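You operate a simulated robot arm through the tools that you are given. There is no shell and no other tool. Be economical: measure what you need, move in short steps, check, and stop when the job is done.

Carry out the task below with a simulated robot arm. There is one attempt and no reset: what you move stays moved.

TASK
Stand the blue dauber beside the green rubber sleeve. It goes on the side that lies toward x +0.7, y +0.7 (a direction in the base frame), with about 3 cm between them.
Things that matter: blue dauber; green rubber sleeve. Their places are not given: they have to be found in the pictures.

It is judged by the outcome, as a careful person would: the job done as asked, and still so three seconds after it is handed in. It fails if anything else is knocked over, pushed out of place, dropped, spilled or broken.

THE ROBOT
A 7-joint arm with a two-finger parallel gripper, fixed in place. Base frame: the origin is at the foot of the arm, x ahead of it, y to its left, z up; the work surface is at about z = 0. Lengths are in mm, angles in degrees, forces in N, time in s.
With the tool pointing down near the work surface it reaches from about 220 to 580 mm from the base axis. Its first joint turns from -66.0 to 66.0 degrees. Payload 2.5 kg.
Tool frame: the origin (TCP) lies between the finger pads and is the grasp point; the fingertips stand 23 mm ahead of it; z points along the fingers, y is the line along which they close. The gripper opens to 94 mm. The fingers are 38 mm wide and 10 mm thick; the gripper's body (54 by 96 mm) begins 39 mm behind the TCP.
Orientation is that of the tool frame in the base frame, as a unit quaternion [x, y, z, w]. With the fingers straight down and closing along the base's y, the tool's x points along the base's -x, its y along +y and its z along -z.

THE INTERFACE
- The arm moves only by the tool play_rows. Its argument "steps" is one flat list of numbers, 6 for each row, row after row: the shift along the tool's x, y, z in units of 200 mm (1.0 is 200 mm), then the turn, a rotation vector about the tool's x, y, z in units of 90 degrees (1.0 is 90 degrees). In form: [tx, ty, tz, rx, ry, rz, tx, ty, tz, rx, ry, rz, ...]. A call has 1 to 8 rows; each row is the pose to reach, as a shift and turn from the pose commanded when the call began, along the tool's axes at that moment. "gripper" is the opening, from 0 (shut) to 1 (fully open), set as the call begins (left out, the last holds). A call with a number of a shift or a turn outside -1 to 1 is refused whole. A row lasts 0.2 s, in which the tool goes at most 50 mm and 8.6 degrees; a call with a longer step from one row to the next is refused whole, and so is a gripper value outside its range. A pose out of reach is approached as far as the arm can. The call stops where the force on the tool passes 40 N (or 10 N more than at its start, if that is more) or the arm is blocked; 0.2 s more then pass. The fingers move at their own pace (about 108 mm/s each) and stop on an object; they squeeze with about 36 N. The grip force told is the motor's: it shows also when the fingers shut on nothing. Time passes only in rows, and 0.2 s behind the last, so rows that repeat a pose let the fingers close. It gives the time, the measured TCP pose, the force on the tool (base axes), the opening and the grip force at its end, in the units of the frame above (readings bear some noise), and new pictures: "views" is both (left out), scene, wrist or none.
- Cameras (640 x 400 px; columns grow to the right, rows downward): "scene" is fixed at [100.8, -396.3, 547.4]; the picture's right is [0.94, -0.33, 0.00], its down [-0.17, -0.50, -0.85] and it looks along [0.28, 0.80, -0.53] (base axes); focal length 341 px, centre (320, 200). "wrist" rides on the gripper at [-39, 0, -44] in the tool frame; the picture's right is [0.00, -1.00, 0.00], its down [0.97, 0.00, -0.24] and it looks along [0.24, 0.00, 0.97] (tool axes); focal length 218 px, centre (320, 200).
- probe_pixels(camera, pixels): there is no depth. For up to 12 entries [column, row, z] of the newest picture of that camera ("zoom" is the newest enlarged one), the place [x, y] in the base frame at which the ray of that pixel passes the height z, good to about 2 mm. No time passes.
- inspect(camera, box): a new picture of the part [left, top, right, bottom] of that camera's present view, enlarged. No time passes.
- finish_job(): hands the job in; it is judged then, once.

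Work in short steps. Measure before you move; look again where a grasp or a placing could have gone wrong, and mend it. You have 60 turns and 120 pictures in all, the two below and enlarged ones among them. Open the gripper and draw the arm clear of the work before you hand the job in, unless the task says otherwise; then end with one line.

The tools are called after "Request:" by a JSON object that holds its "api" and its "payload". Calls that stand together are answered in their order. play_rows: Moves the arm, as the interface text tells. Its arguments: {"type":"object","properties":{"steps":{"type":"array","items":{"type":"number"}},"gripper":{"type":"number"},"views":{"type":"string","enum":["both","scene","wrist","none"]}},"required":["steps"]} The other tools are called the same way: probe_pixels (camera, pixels) gives the place at which the rays of pixels pass given heights; inspect (camera, box) takes an enlarged picture of a part of a camera's view; finish_job () hands the job in.

At the start:

```text
time: 0.0
position: [206.4, 259.6, 261.7]
tool_rot: [0.0, 1.0, 0.0, 0.0]
contact_force: [0.6, 0.5, -0.3]
grip_width: 94.3
grasp_force: 0.1
```

scene: 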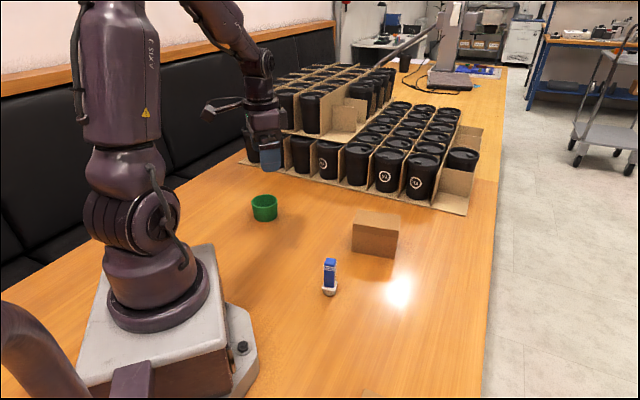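
wrist: 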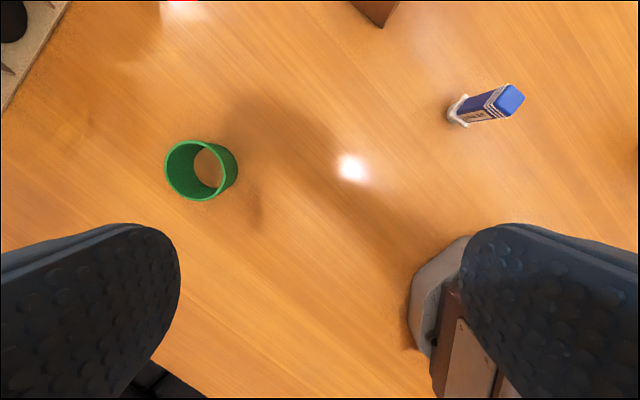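

The blue dauber is near scene (330,277) and the green sleeve near (264,207). I'll enlarge both and probe them.

Request:
{"api": "inspect", "payload": {"camera": "scene", "box": [230, 170, 430, 310]}}

Request:
{"api": "inspect", "payload": {"camera": "wrist", "box": [420, 60, 560, 150]}}

Request:
{"api": "probe_pixels", "payload": {"camera": "wrist", "pixels": [[457, 112, 0], [510, 100, 60], [510, 100, 50], [165, 165, 35], [238, 165, 35], [200, 140, 35], [200, 200, 35], [375, 25, 0]]}}

Request:
{"api": "probe_pixels", "payload": {"camera": "scene", "pixels": [[329, 292, 0], [330, 260, 50], [330, 260, 60], [330, 260, 70], [252, 200, 35], [277, 200, 35], [264, 219, 0], [353, 246, 0], [395, 256, 0], [264, 207, 35]]}}

```text
2.86 times, centred on (330, 240) of scene
```

zoom: 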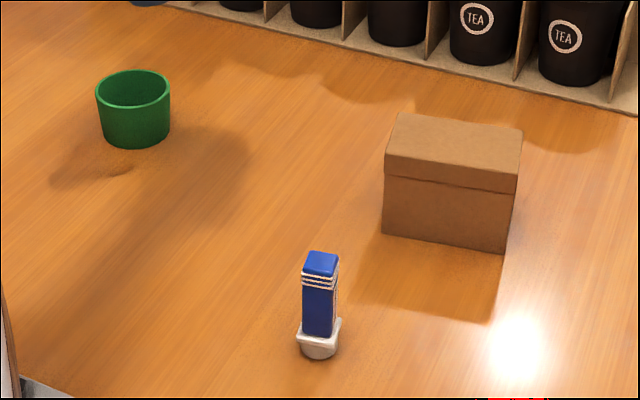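

```text
4.44 times, centred on (490, 105) of wrist
```

zoom: 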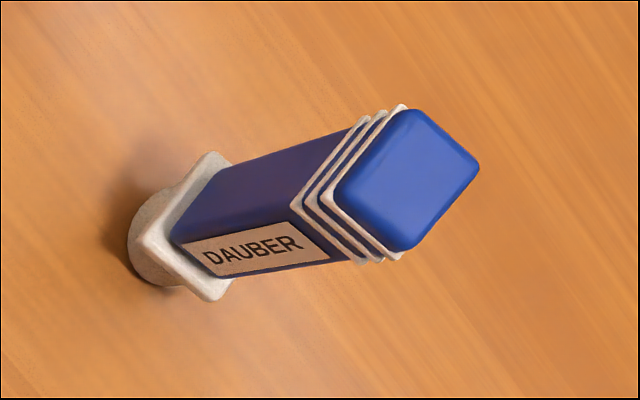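

```text
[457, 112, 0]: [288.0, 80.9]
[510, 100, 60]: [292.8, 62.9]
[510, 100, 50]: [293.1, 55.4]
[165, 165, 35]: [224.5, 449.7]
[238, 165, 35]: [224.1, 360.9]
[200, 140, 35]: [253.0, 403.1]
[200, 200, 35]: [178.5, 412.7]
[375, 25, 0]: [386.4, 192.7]
```

```text
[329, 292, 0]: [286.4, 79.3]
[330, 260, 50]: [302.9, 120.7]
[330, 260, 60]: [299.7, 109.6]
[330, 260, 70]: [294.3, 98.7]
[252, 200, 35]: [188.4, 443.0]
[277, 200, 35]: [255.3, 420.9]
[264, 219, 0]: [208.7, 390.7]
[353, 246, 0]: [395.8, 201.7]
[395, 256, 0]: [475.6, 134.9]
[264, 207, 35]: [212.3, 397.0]
```

The dauber stands about 85 mm tall at about (289,81), with its faces turned about 45°. I'll move above it and turn the tool by about 48° to line up with the faces, and also probe the sleeve and tray edges.

Request:
{"api": "probe_pixels", "payload": {"camera": "scene", "pixels": [[240, 162, 0], [290, 172, 0], [265, 165, 0], [264, 221, 0], [264, 194, 45], [264, 203, 45], [251, 201, 45], [278, 199, 45]]}}

Request:
{"api": "inspect", "payload": {"camera": "wrist", "box": [140, 120, 280, 208]}}

Request:
{"api": "play_rows", "payload": {"steps": [-0.06, -0.128, 0.029, 0, 0, -0.076, -0.12, -0.256, 0.057, 0, 0, -0.152, -0.18, -0.384, 0.086, 0, 0, -0.229, -0.24, -0.512, 0.114, 0, 0, -0.305, -0.3, -0.64, 0.143, 0, 0, -0.381, -0.36, -0.768, 0.171, 0, 0, -0.457, -0.42, -0.895, 0.2, 0, 0, -0.533, -0.42, -0.895, 0.2, 0, 0, -0.533], "gripper": 1}}

```text
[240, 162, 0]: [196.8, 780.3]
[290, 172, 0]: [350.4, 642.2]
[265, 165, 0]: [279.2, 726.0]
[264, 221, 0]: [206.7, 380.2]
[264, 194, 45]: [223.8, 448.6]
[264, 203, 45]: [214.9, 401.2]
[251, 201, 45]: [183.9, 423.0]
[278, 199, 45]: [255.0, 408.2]
```

```text
4.55 times, centred on (210, 164) of wrist
```

zoom: 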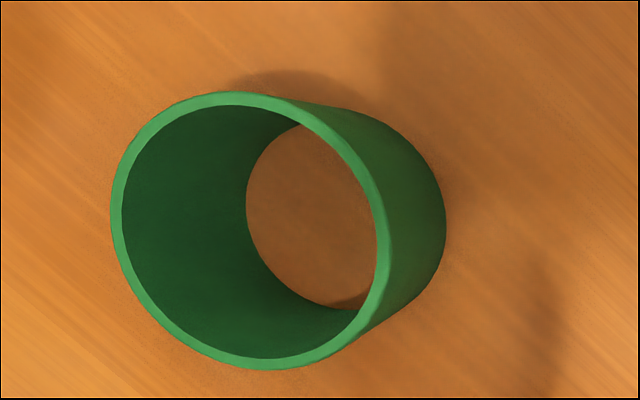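

```text
time: 1.8
position: [288.3, 78.8, 221.4]
tool_rot: [-0.406, 0.914, 0.0, 0.0]
contact_force: [-0.1, 0.1, -0.2]
grip_width: 94.0
grasp_force: 0.0
```

scene: 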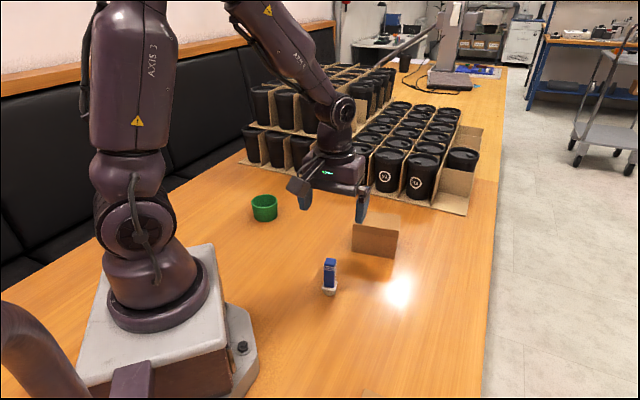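
wrist: 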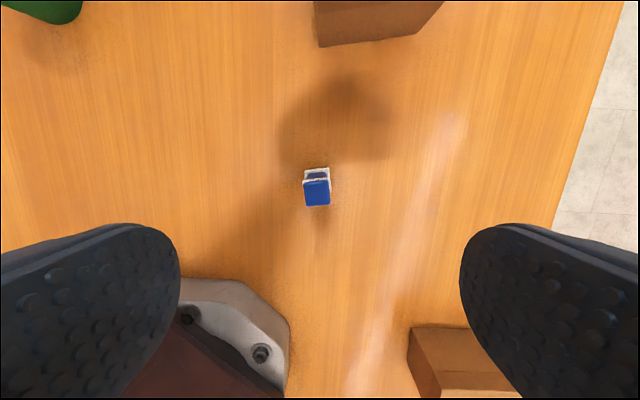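

The dauber is now at wrist (317,188). I'll zoom in to get its alignment, and check the brown block at the lower right.

Request:
{"api": "inspect", "payload": {"camera": "wrist", "box": [280, 150, 360, 225]}}

Request:
{"api": "probe_pixels", "payload": {"camera": "wrist", "pixels": [[304, 183, 85], [330, 181, 85], [330, 205, 85], [305, 207, 85], [408, 330, 0], [317, 172, 10], [320, 45, 0], [445, 398, 0]]}}

```text
5.33 times, centred on (320, 188) of wrist
```

zoom: 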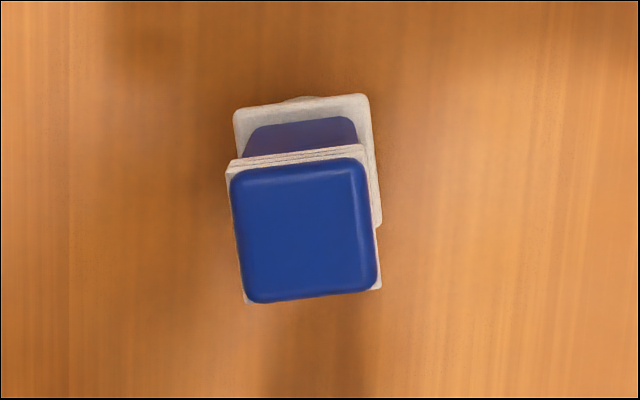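

```text
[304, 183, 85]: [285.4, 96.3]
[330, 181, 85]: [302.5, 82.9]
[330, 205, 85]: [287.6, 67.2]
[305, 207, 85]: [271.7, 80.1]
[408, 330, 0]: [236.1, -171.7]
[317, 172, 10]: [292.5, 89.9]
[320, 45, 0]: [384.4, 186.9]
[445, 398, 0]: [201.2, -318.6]
```

The top centre is about (287,82) at z≈85, and it needs about 4° more turn. I'll correct and descend to z≈57 with the fingers open.

Request:
{"api": "play_rows", "payload": {"steps": [-0.006, 0.012, 0.15, 0, 0, -0.05, -0.006, 0.012, 0.33, 0, 0, -0.05, -0.006, 0.012, 0.5, 0, 0, -0.05, -0.006, 0.012, 0.66, 0, 0, -0.05, -0.006, 0.012, 0.76, 0, 0, -0.05, -0.006, 0.012, 0.82, 0, 0, -0.05, -0.006, 0.012, 0.82, 0, 0, -0.05], "gripper": 1}}

```text
time: 3.4
position: [288.9, 83.8, 57.7]
tool_rot: [-0.443, 0.897, 0.0, 0.0]
contact_force: [0.3, -0.9, 0.1]
grip_width: 93.8
grasp_force: 0.1
```

scene: 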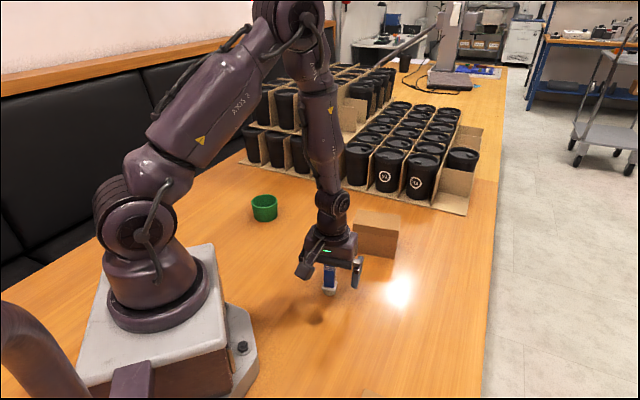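
wrist: 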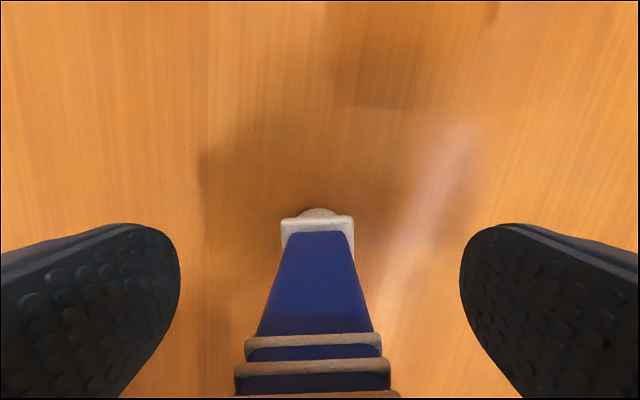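

The dauber is centred between the pads, so I'll close on it.

Request:
{"api": "play_rows", "payload": {"steps": [0, 0, 0, 0, 0, 0, 0, 0, 0, 0, 0, 0, 0, 0, 0, 0, 0, 0, 0, 0, 0, 0, 0, 0], "gripper": 0, "views": "wrist"}}

```text
time: 4.4
position: [289.6, 84.0, 57.6]
tool_rot: [-0.443, 0.897, 0.0, -0.001]
contact_force: [-0.1, -0.4, 0.0]
grip_width: 21.2
grasp_force: 35.4
```

wrist: 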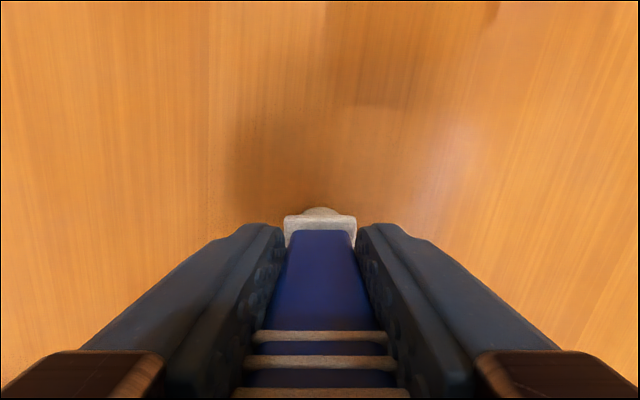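

The grip holds at 21 mm. I'll lift straight up 120 mm, then go toward a viewpoint short of the sleeve.

Request:
{"api": "play_rows", "payload": {"steps": [0, 0, -0.15, 0, 0, 0, 0, 0, -0.35, 0, 0, 0, 0, 0, -0.55, 0, 0, 0, 0, 0, -0.6, 0, 0, 0, -0.09, 0.15, -0.6, 0, 0, 0, -0.18, 0.3, -0.6, 0, 0, 0, -0.27, 0.45, -0.6, 0, 0, 0, -0.36, 0.6, -0.6, 0, 0, 0], "views": "scene"}}

Request:
{"api": "play_rows", "payload": {"steps": [-0.1, 0.16, 0, 0, 0, 0, -0.2, 0.32, 0, 0, 0, 0, -0.3, 0.47, 0, 0, 0, 0, -0.3, 0.47, 0, 0, 0, 0]}}

```text
time: 6.2
position: [238.8, 213.0, 176.9]
tool_rot: [-0.442, 0.897, 0.0, 0.0]
contact_force: [-0.2, 0.7, -0.1]
grip_width: 21.1
grasp_force: 36.1
```

scene: 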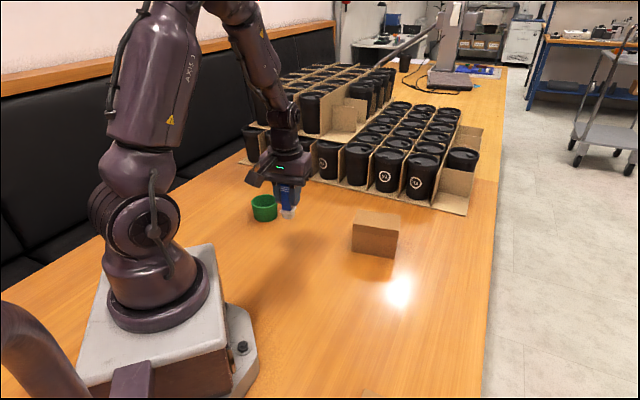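

```text
time: 7.2
position: [199.8, 318.8, 181.3]
tool_rot: [-0.442, 0.897, 0.0, 0.0]
contact_force: [0.1, 0.1, -0.2]
grip_width: 21.2
grasp_force: 35.4
```

scene: 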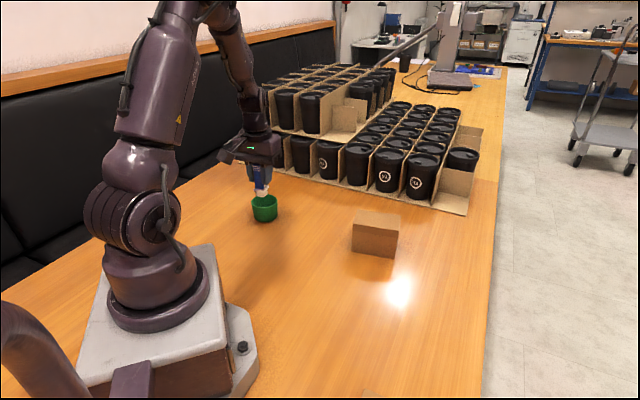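
wrist: 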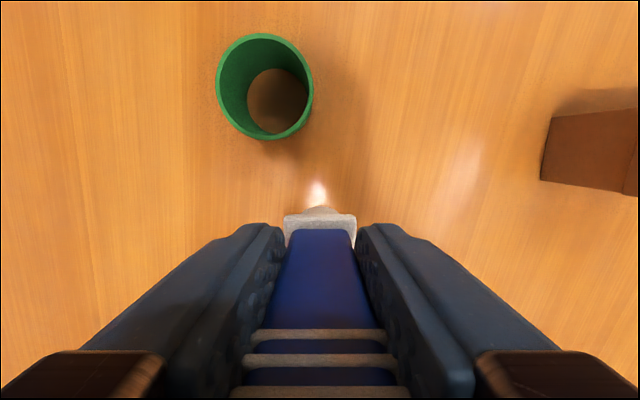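

Request:
{"api": "inspect", "payload": {"camera": "wrist", "box": [200, 20, 328, 150]}}

Request:
{"api": "probe_pixels", "payload": {"camera": "wrist", "pixels": [[216, 85, 50], [313, 85, 50], [264, 34, 50], [264, 140, 50], [216, 85, 45], [313, 85, 45], [264, 34, 45], [264, 140, 45], [247, 98, 0], [309, 98, 0], [278, 69, 0], [278, 135, 0]]}}

```text
3.08 times, centred on (264, 85) of wrist
```

zoom: 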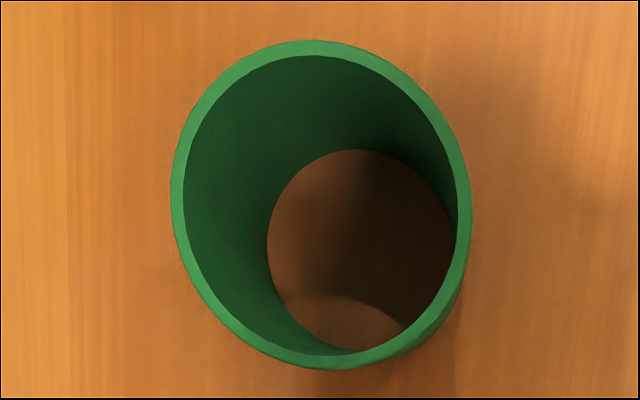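

```text
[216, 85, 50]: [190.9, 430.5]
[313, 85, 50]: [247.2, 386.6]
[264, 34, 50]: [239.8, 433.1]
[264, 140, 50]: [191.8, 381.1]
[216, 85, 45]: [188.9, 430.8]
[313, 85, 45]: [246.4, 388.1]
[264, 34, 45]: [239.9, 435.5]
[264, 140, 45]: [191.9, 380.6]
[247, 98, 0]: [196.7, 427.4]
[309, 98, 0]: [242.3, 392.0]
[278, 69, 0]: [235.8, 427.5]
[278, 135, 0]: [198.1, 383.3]
```

The sleeve centre is about (218,408), with a rim radius of about 35.5 mm. Aiming for a centre distance of about 77.5 mm puts the dauber at (273,463) and the TCP at (274,464). I'll go there at this height.

Request:
{"api": "play_rows", "payload": {"steps": [-0.16, 0.03, 0, 0, 0, 0, -0.32, 0.06, 0, 0, 0, 0, -0.48, 0.09, 0, 0, 0, 0, -0.64, 0.118, 0, 0, 0, 0, -0.803, 0.147, 0, 0, 0, 0, -0.803, 0.147, 0, 0, 0, 0, -0.803, 0.147, 0, 0, 0, 0]}}

```text
time: 8.8
position: [273.6, 462.7, 179.0]
tool_rot: [-0.442, 0.897, 0.0, 0.001]
contact_force: [-0.4, -0.7, -0.6]
grip_width: 20.9
grasp_force: 35.8
```

scene: 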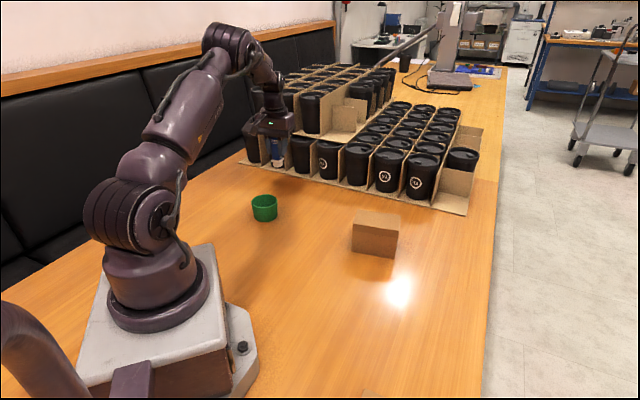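
wrist: 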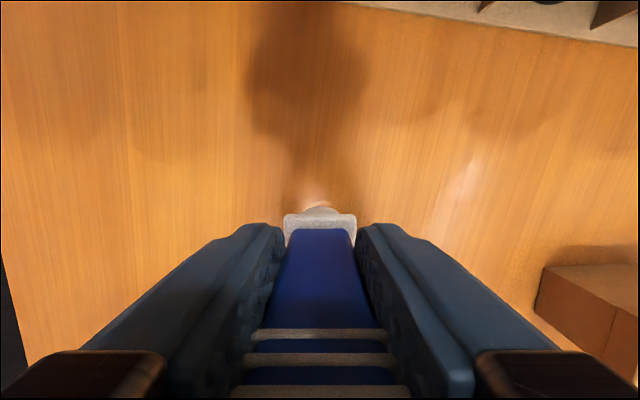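

In position and clear of the tray. I'll descend to just above the table, slowly at the end.

Request:
{"api": "play_rows", "payload": {"steps": [0, 0.003, 0.15, 0, 0, 0, -0.003, 0.003, 0.3, 0, 0, 0, -0.003, 0.003, 0.43, 0, 0, 0, -0.003, 0.003, 0.52, 0, 0, 0, -0.003, 0.003, 0.57, 0, 0, 0, -0.003, 0.003, 0.588, 0, 0, 0, -0.003, 0.003, 0.588, 0, 0, 0]}}

```text
time: 10.4
position: [273.7, 463.4, 60.7]
tool_rot: [-0.441, 0.897, 0.0, 0.0]
contact_force: [0.5, -0.2, -0.7]
grip_width: 21.1
grasp_force: 36.3
```

scene: 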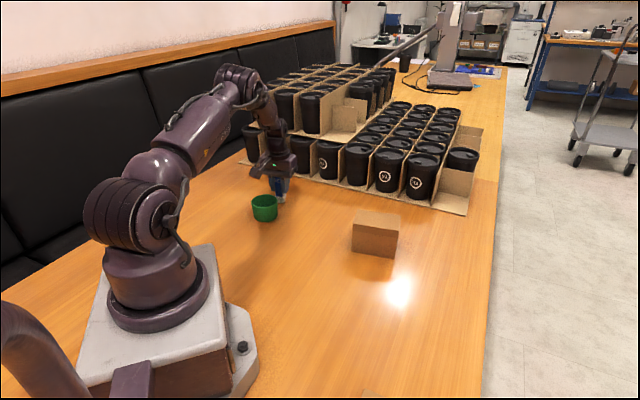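
wrist: 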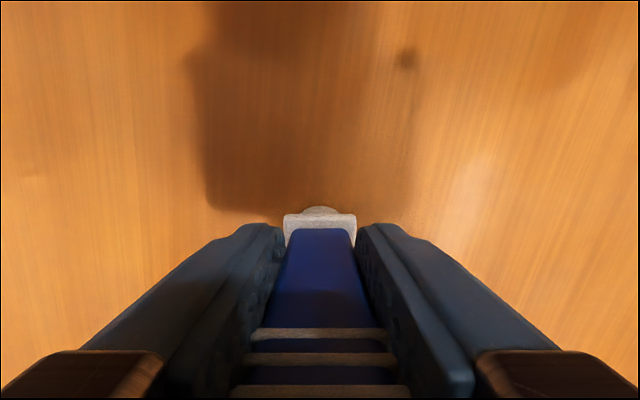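

About 3 mm remains, with no contact yet. I'll lower in tiny steps and watch the force.

Request:
{"api": "play_rows", "payload": {"steps": [0, 0, 0.005, 0, 0, 0, 0, 0, 0.01, 0, 0, 0, 0, 0, 0.013, 0, 0, 0, 0, 0, 0.013, 0, 0, 0], "views": "none"}}

```text
time: 11.4
position: [273.7, 463.2, 58.8]
tool_rot: [-0.441, 0.897, 0.0, 0.0]
contact_force: [-0.5, 1.0, 0.3]
grip_width: 21.1
grasp_force: 36.1
```

Request:
{"api": "play_rows", "payload": {"steps": [0, 0, 0.003, 0, 0, 0, 0, 0, 0.006, 0, 0, 0, 0, 0, 0.006, 0, 0, 0], "views": "none"}}

```text
time: 12.2
position: [274.5, 465.3, 57.3]
tool_rot: [-0.442, 0.897, 0.0, 0.0]
contact_force: [-1.6, -4.2, 12.5]
grip_width: 21.3
grasp_force: 36.2
```

Contact: 12.5 N upward at z≈57.3. I'll ease up a fraction to unload it, then open.

Request:
{"api": "play_rows", "payload": {"steps": [0, 0, -0.002, 0, 0, 0, 0, 0, -0.002, 0, 0, 0], "views": "none"}}

Request:
{"api": "play_rows", "payload": {"steps": [0, 0, 0, 0, 0, 0, 0, 0, 0, 0, 0, 0, 0, 0, 0, 0, 0, 0], "gripper": 0.7}}

```text
time: 12.8
position: [274.9, 465.1, 56.8]
tool_rot: [-0.442, 0.897, 0.001, 0.002]
contact_force: [1.0, -1.2, 10.4]
grip_width: 20.8
grasp_force: 36.2
```

```text
time: 13.6
position: [274.9, 464.8, 57.1]
tool_rot: [-0.442, 0.897, -0.001, -0.001]
contact_force: [0.4, -0.2, -0.9]
grip_width: 65.9
grasp_force: 0.0
```

scene: 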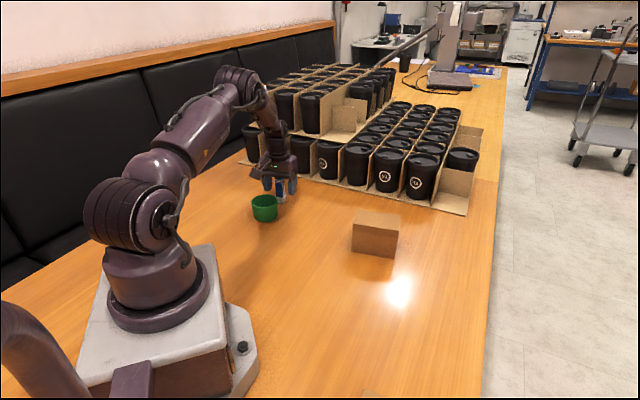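
wrist: 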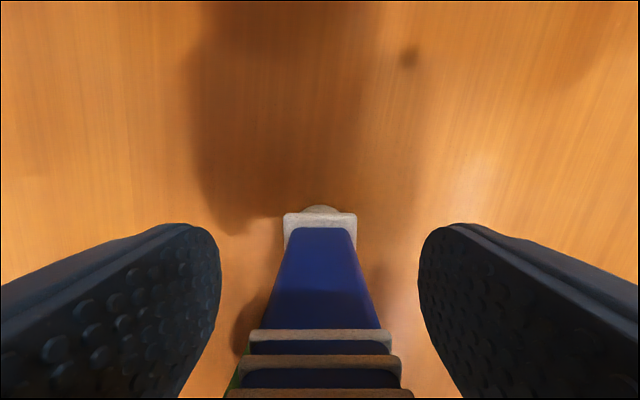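

The dauber stands free. I'll lift straight up, then draw back toward the base to check the gap.

Request:
{"api": "play_rows", "payload": {"steps": [0, 0, -0.1, 0, 0, 0, 0, 0, -0.3, 0, 0, 0, 0, 0, -0.5, 0, 0, 0, 0, 0, -0.7, 0, 0, 0, 0.2, 0, -0.8, 0, 0, 0, 0.4, 0, -0.8, 0, 0, 0, 0.6, 0, -0.8, 0, 0, 0, 0.6, 0, -0.8, 0, 0, 0]}}

```text
time: 15.4
position: [200.1, 369.1, 217.1]
tool_rot: [-0.443, 0.897, 0.0, 0.0]
contact_force: [-0.2, -0.2, 0.1]
grip_width: 65.6
grasp_force: 0.1
```

scene: 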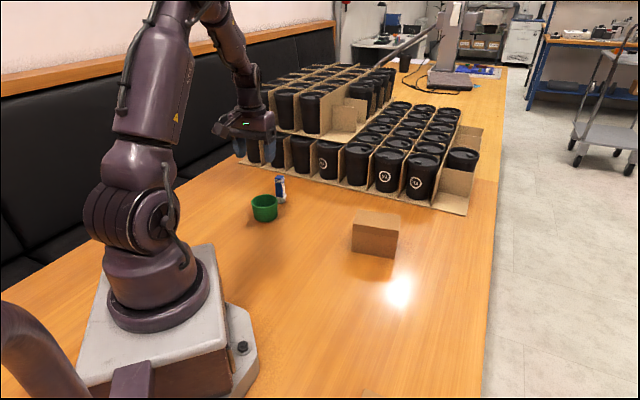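
wrist: 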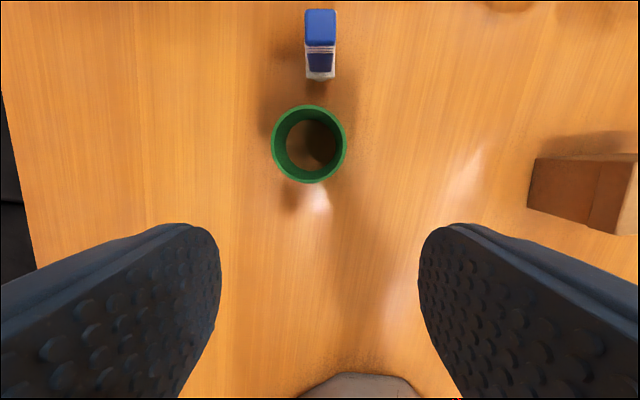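

Request:
{"api": "inspect", "payload": {"camera": "wrist", "box": [240, 0, 400, 190]}}

Request:
{"api": "probe_pixels", "payload": {"camera": "wrist", "pixels": [[271, 144, 50], [347, 144, 50], [309, 105, 50], [309, 183, 50], [320, 81, 0], [320, 78, 18], [306, 27, 85], [335, 27, 85], [320, 9, 85], [320, 44, 85]]}}

```text
2.11 times, centred on (320, 95) of wrist
```

zoom: 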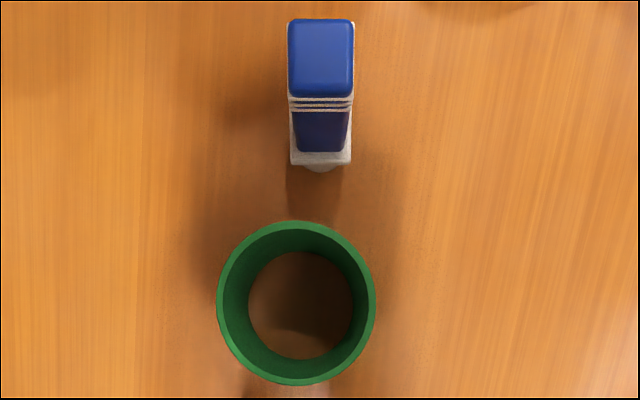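

```text
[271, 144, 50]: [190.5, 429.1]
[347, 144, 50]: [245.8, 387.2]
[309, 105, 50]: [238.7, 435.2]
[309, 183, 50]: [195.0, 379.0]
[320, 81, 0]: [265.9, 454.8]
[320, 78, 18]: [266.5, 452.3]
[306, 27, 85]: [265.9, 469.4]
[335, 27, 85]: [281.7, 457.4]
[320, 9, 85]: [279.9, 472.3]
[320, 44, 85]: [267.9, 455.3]
```

The sleeve is unmoved at (217.5,407.6) and the dauber stands upright at about (274,463.5). That is the 45° direction with a gap of about 31 mm. I'll draw the arm a bit further clear.

Request:
{"api": "play_rows", "payload": {"steps": [0.1, -0.1, -0.1, 0, 0, 0, 0.2, -0.2, -0.2, 0, 0, 0, 0.25, -0.35, -0.25, 0, 0, 0, 0.25, -0.35, -0.25, 0, 0, 0], "views": "scene"}}

```text
time: 16.4
position: [225.9, 286.7, 266.5]
tool_rot: [-0.441, 0.897, 0.001, 0.0]
contact_force: [0.4, -0.3, -0.7]
grip_width: 65.4
grasp_force: 0.1
```

scene: 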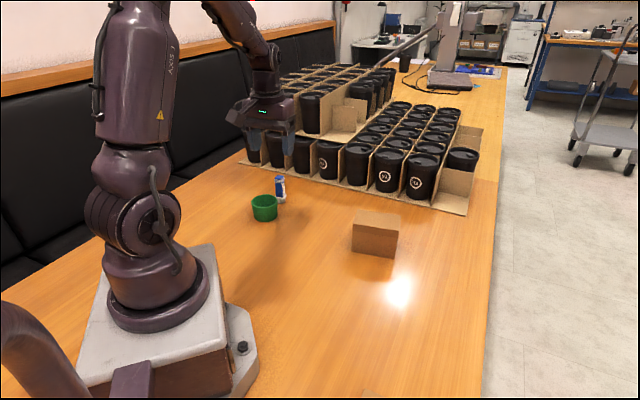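

Request:
{"api": "finish_job", "payload": {}}

```text
The job is handed in.
```

The blue dauber stands upright on the (+0.7, +0.7) side of the green sleeve, with a measured gap of about 31 mm. The sleeve did not move, nothing else was touched, and the job is handed in.
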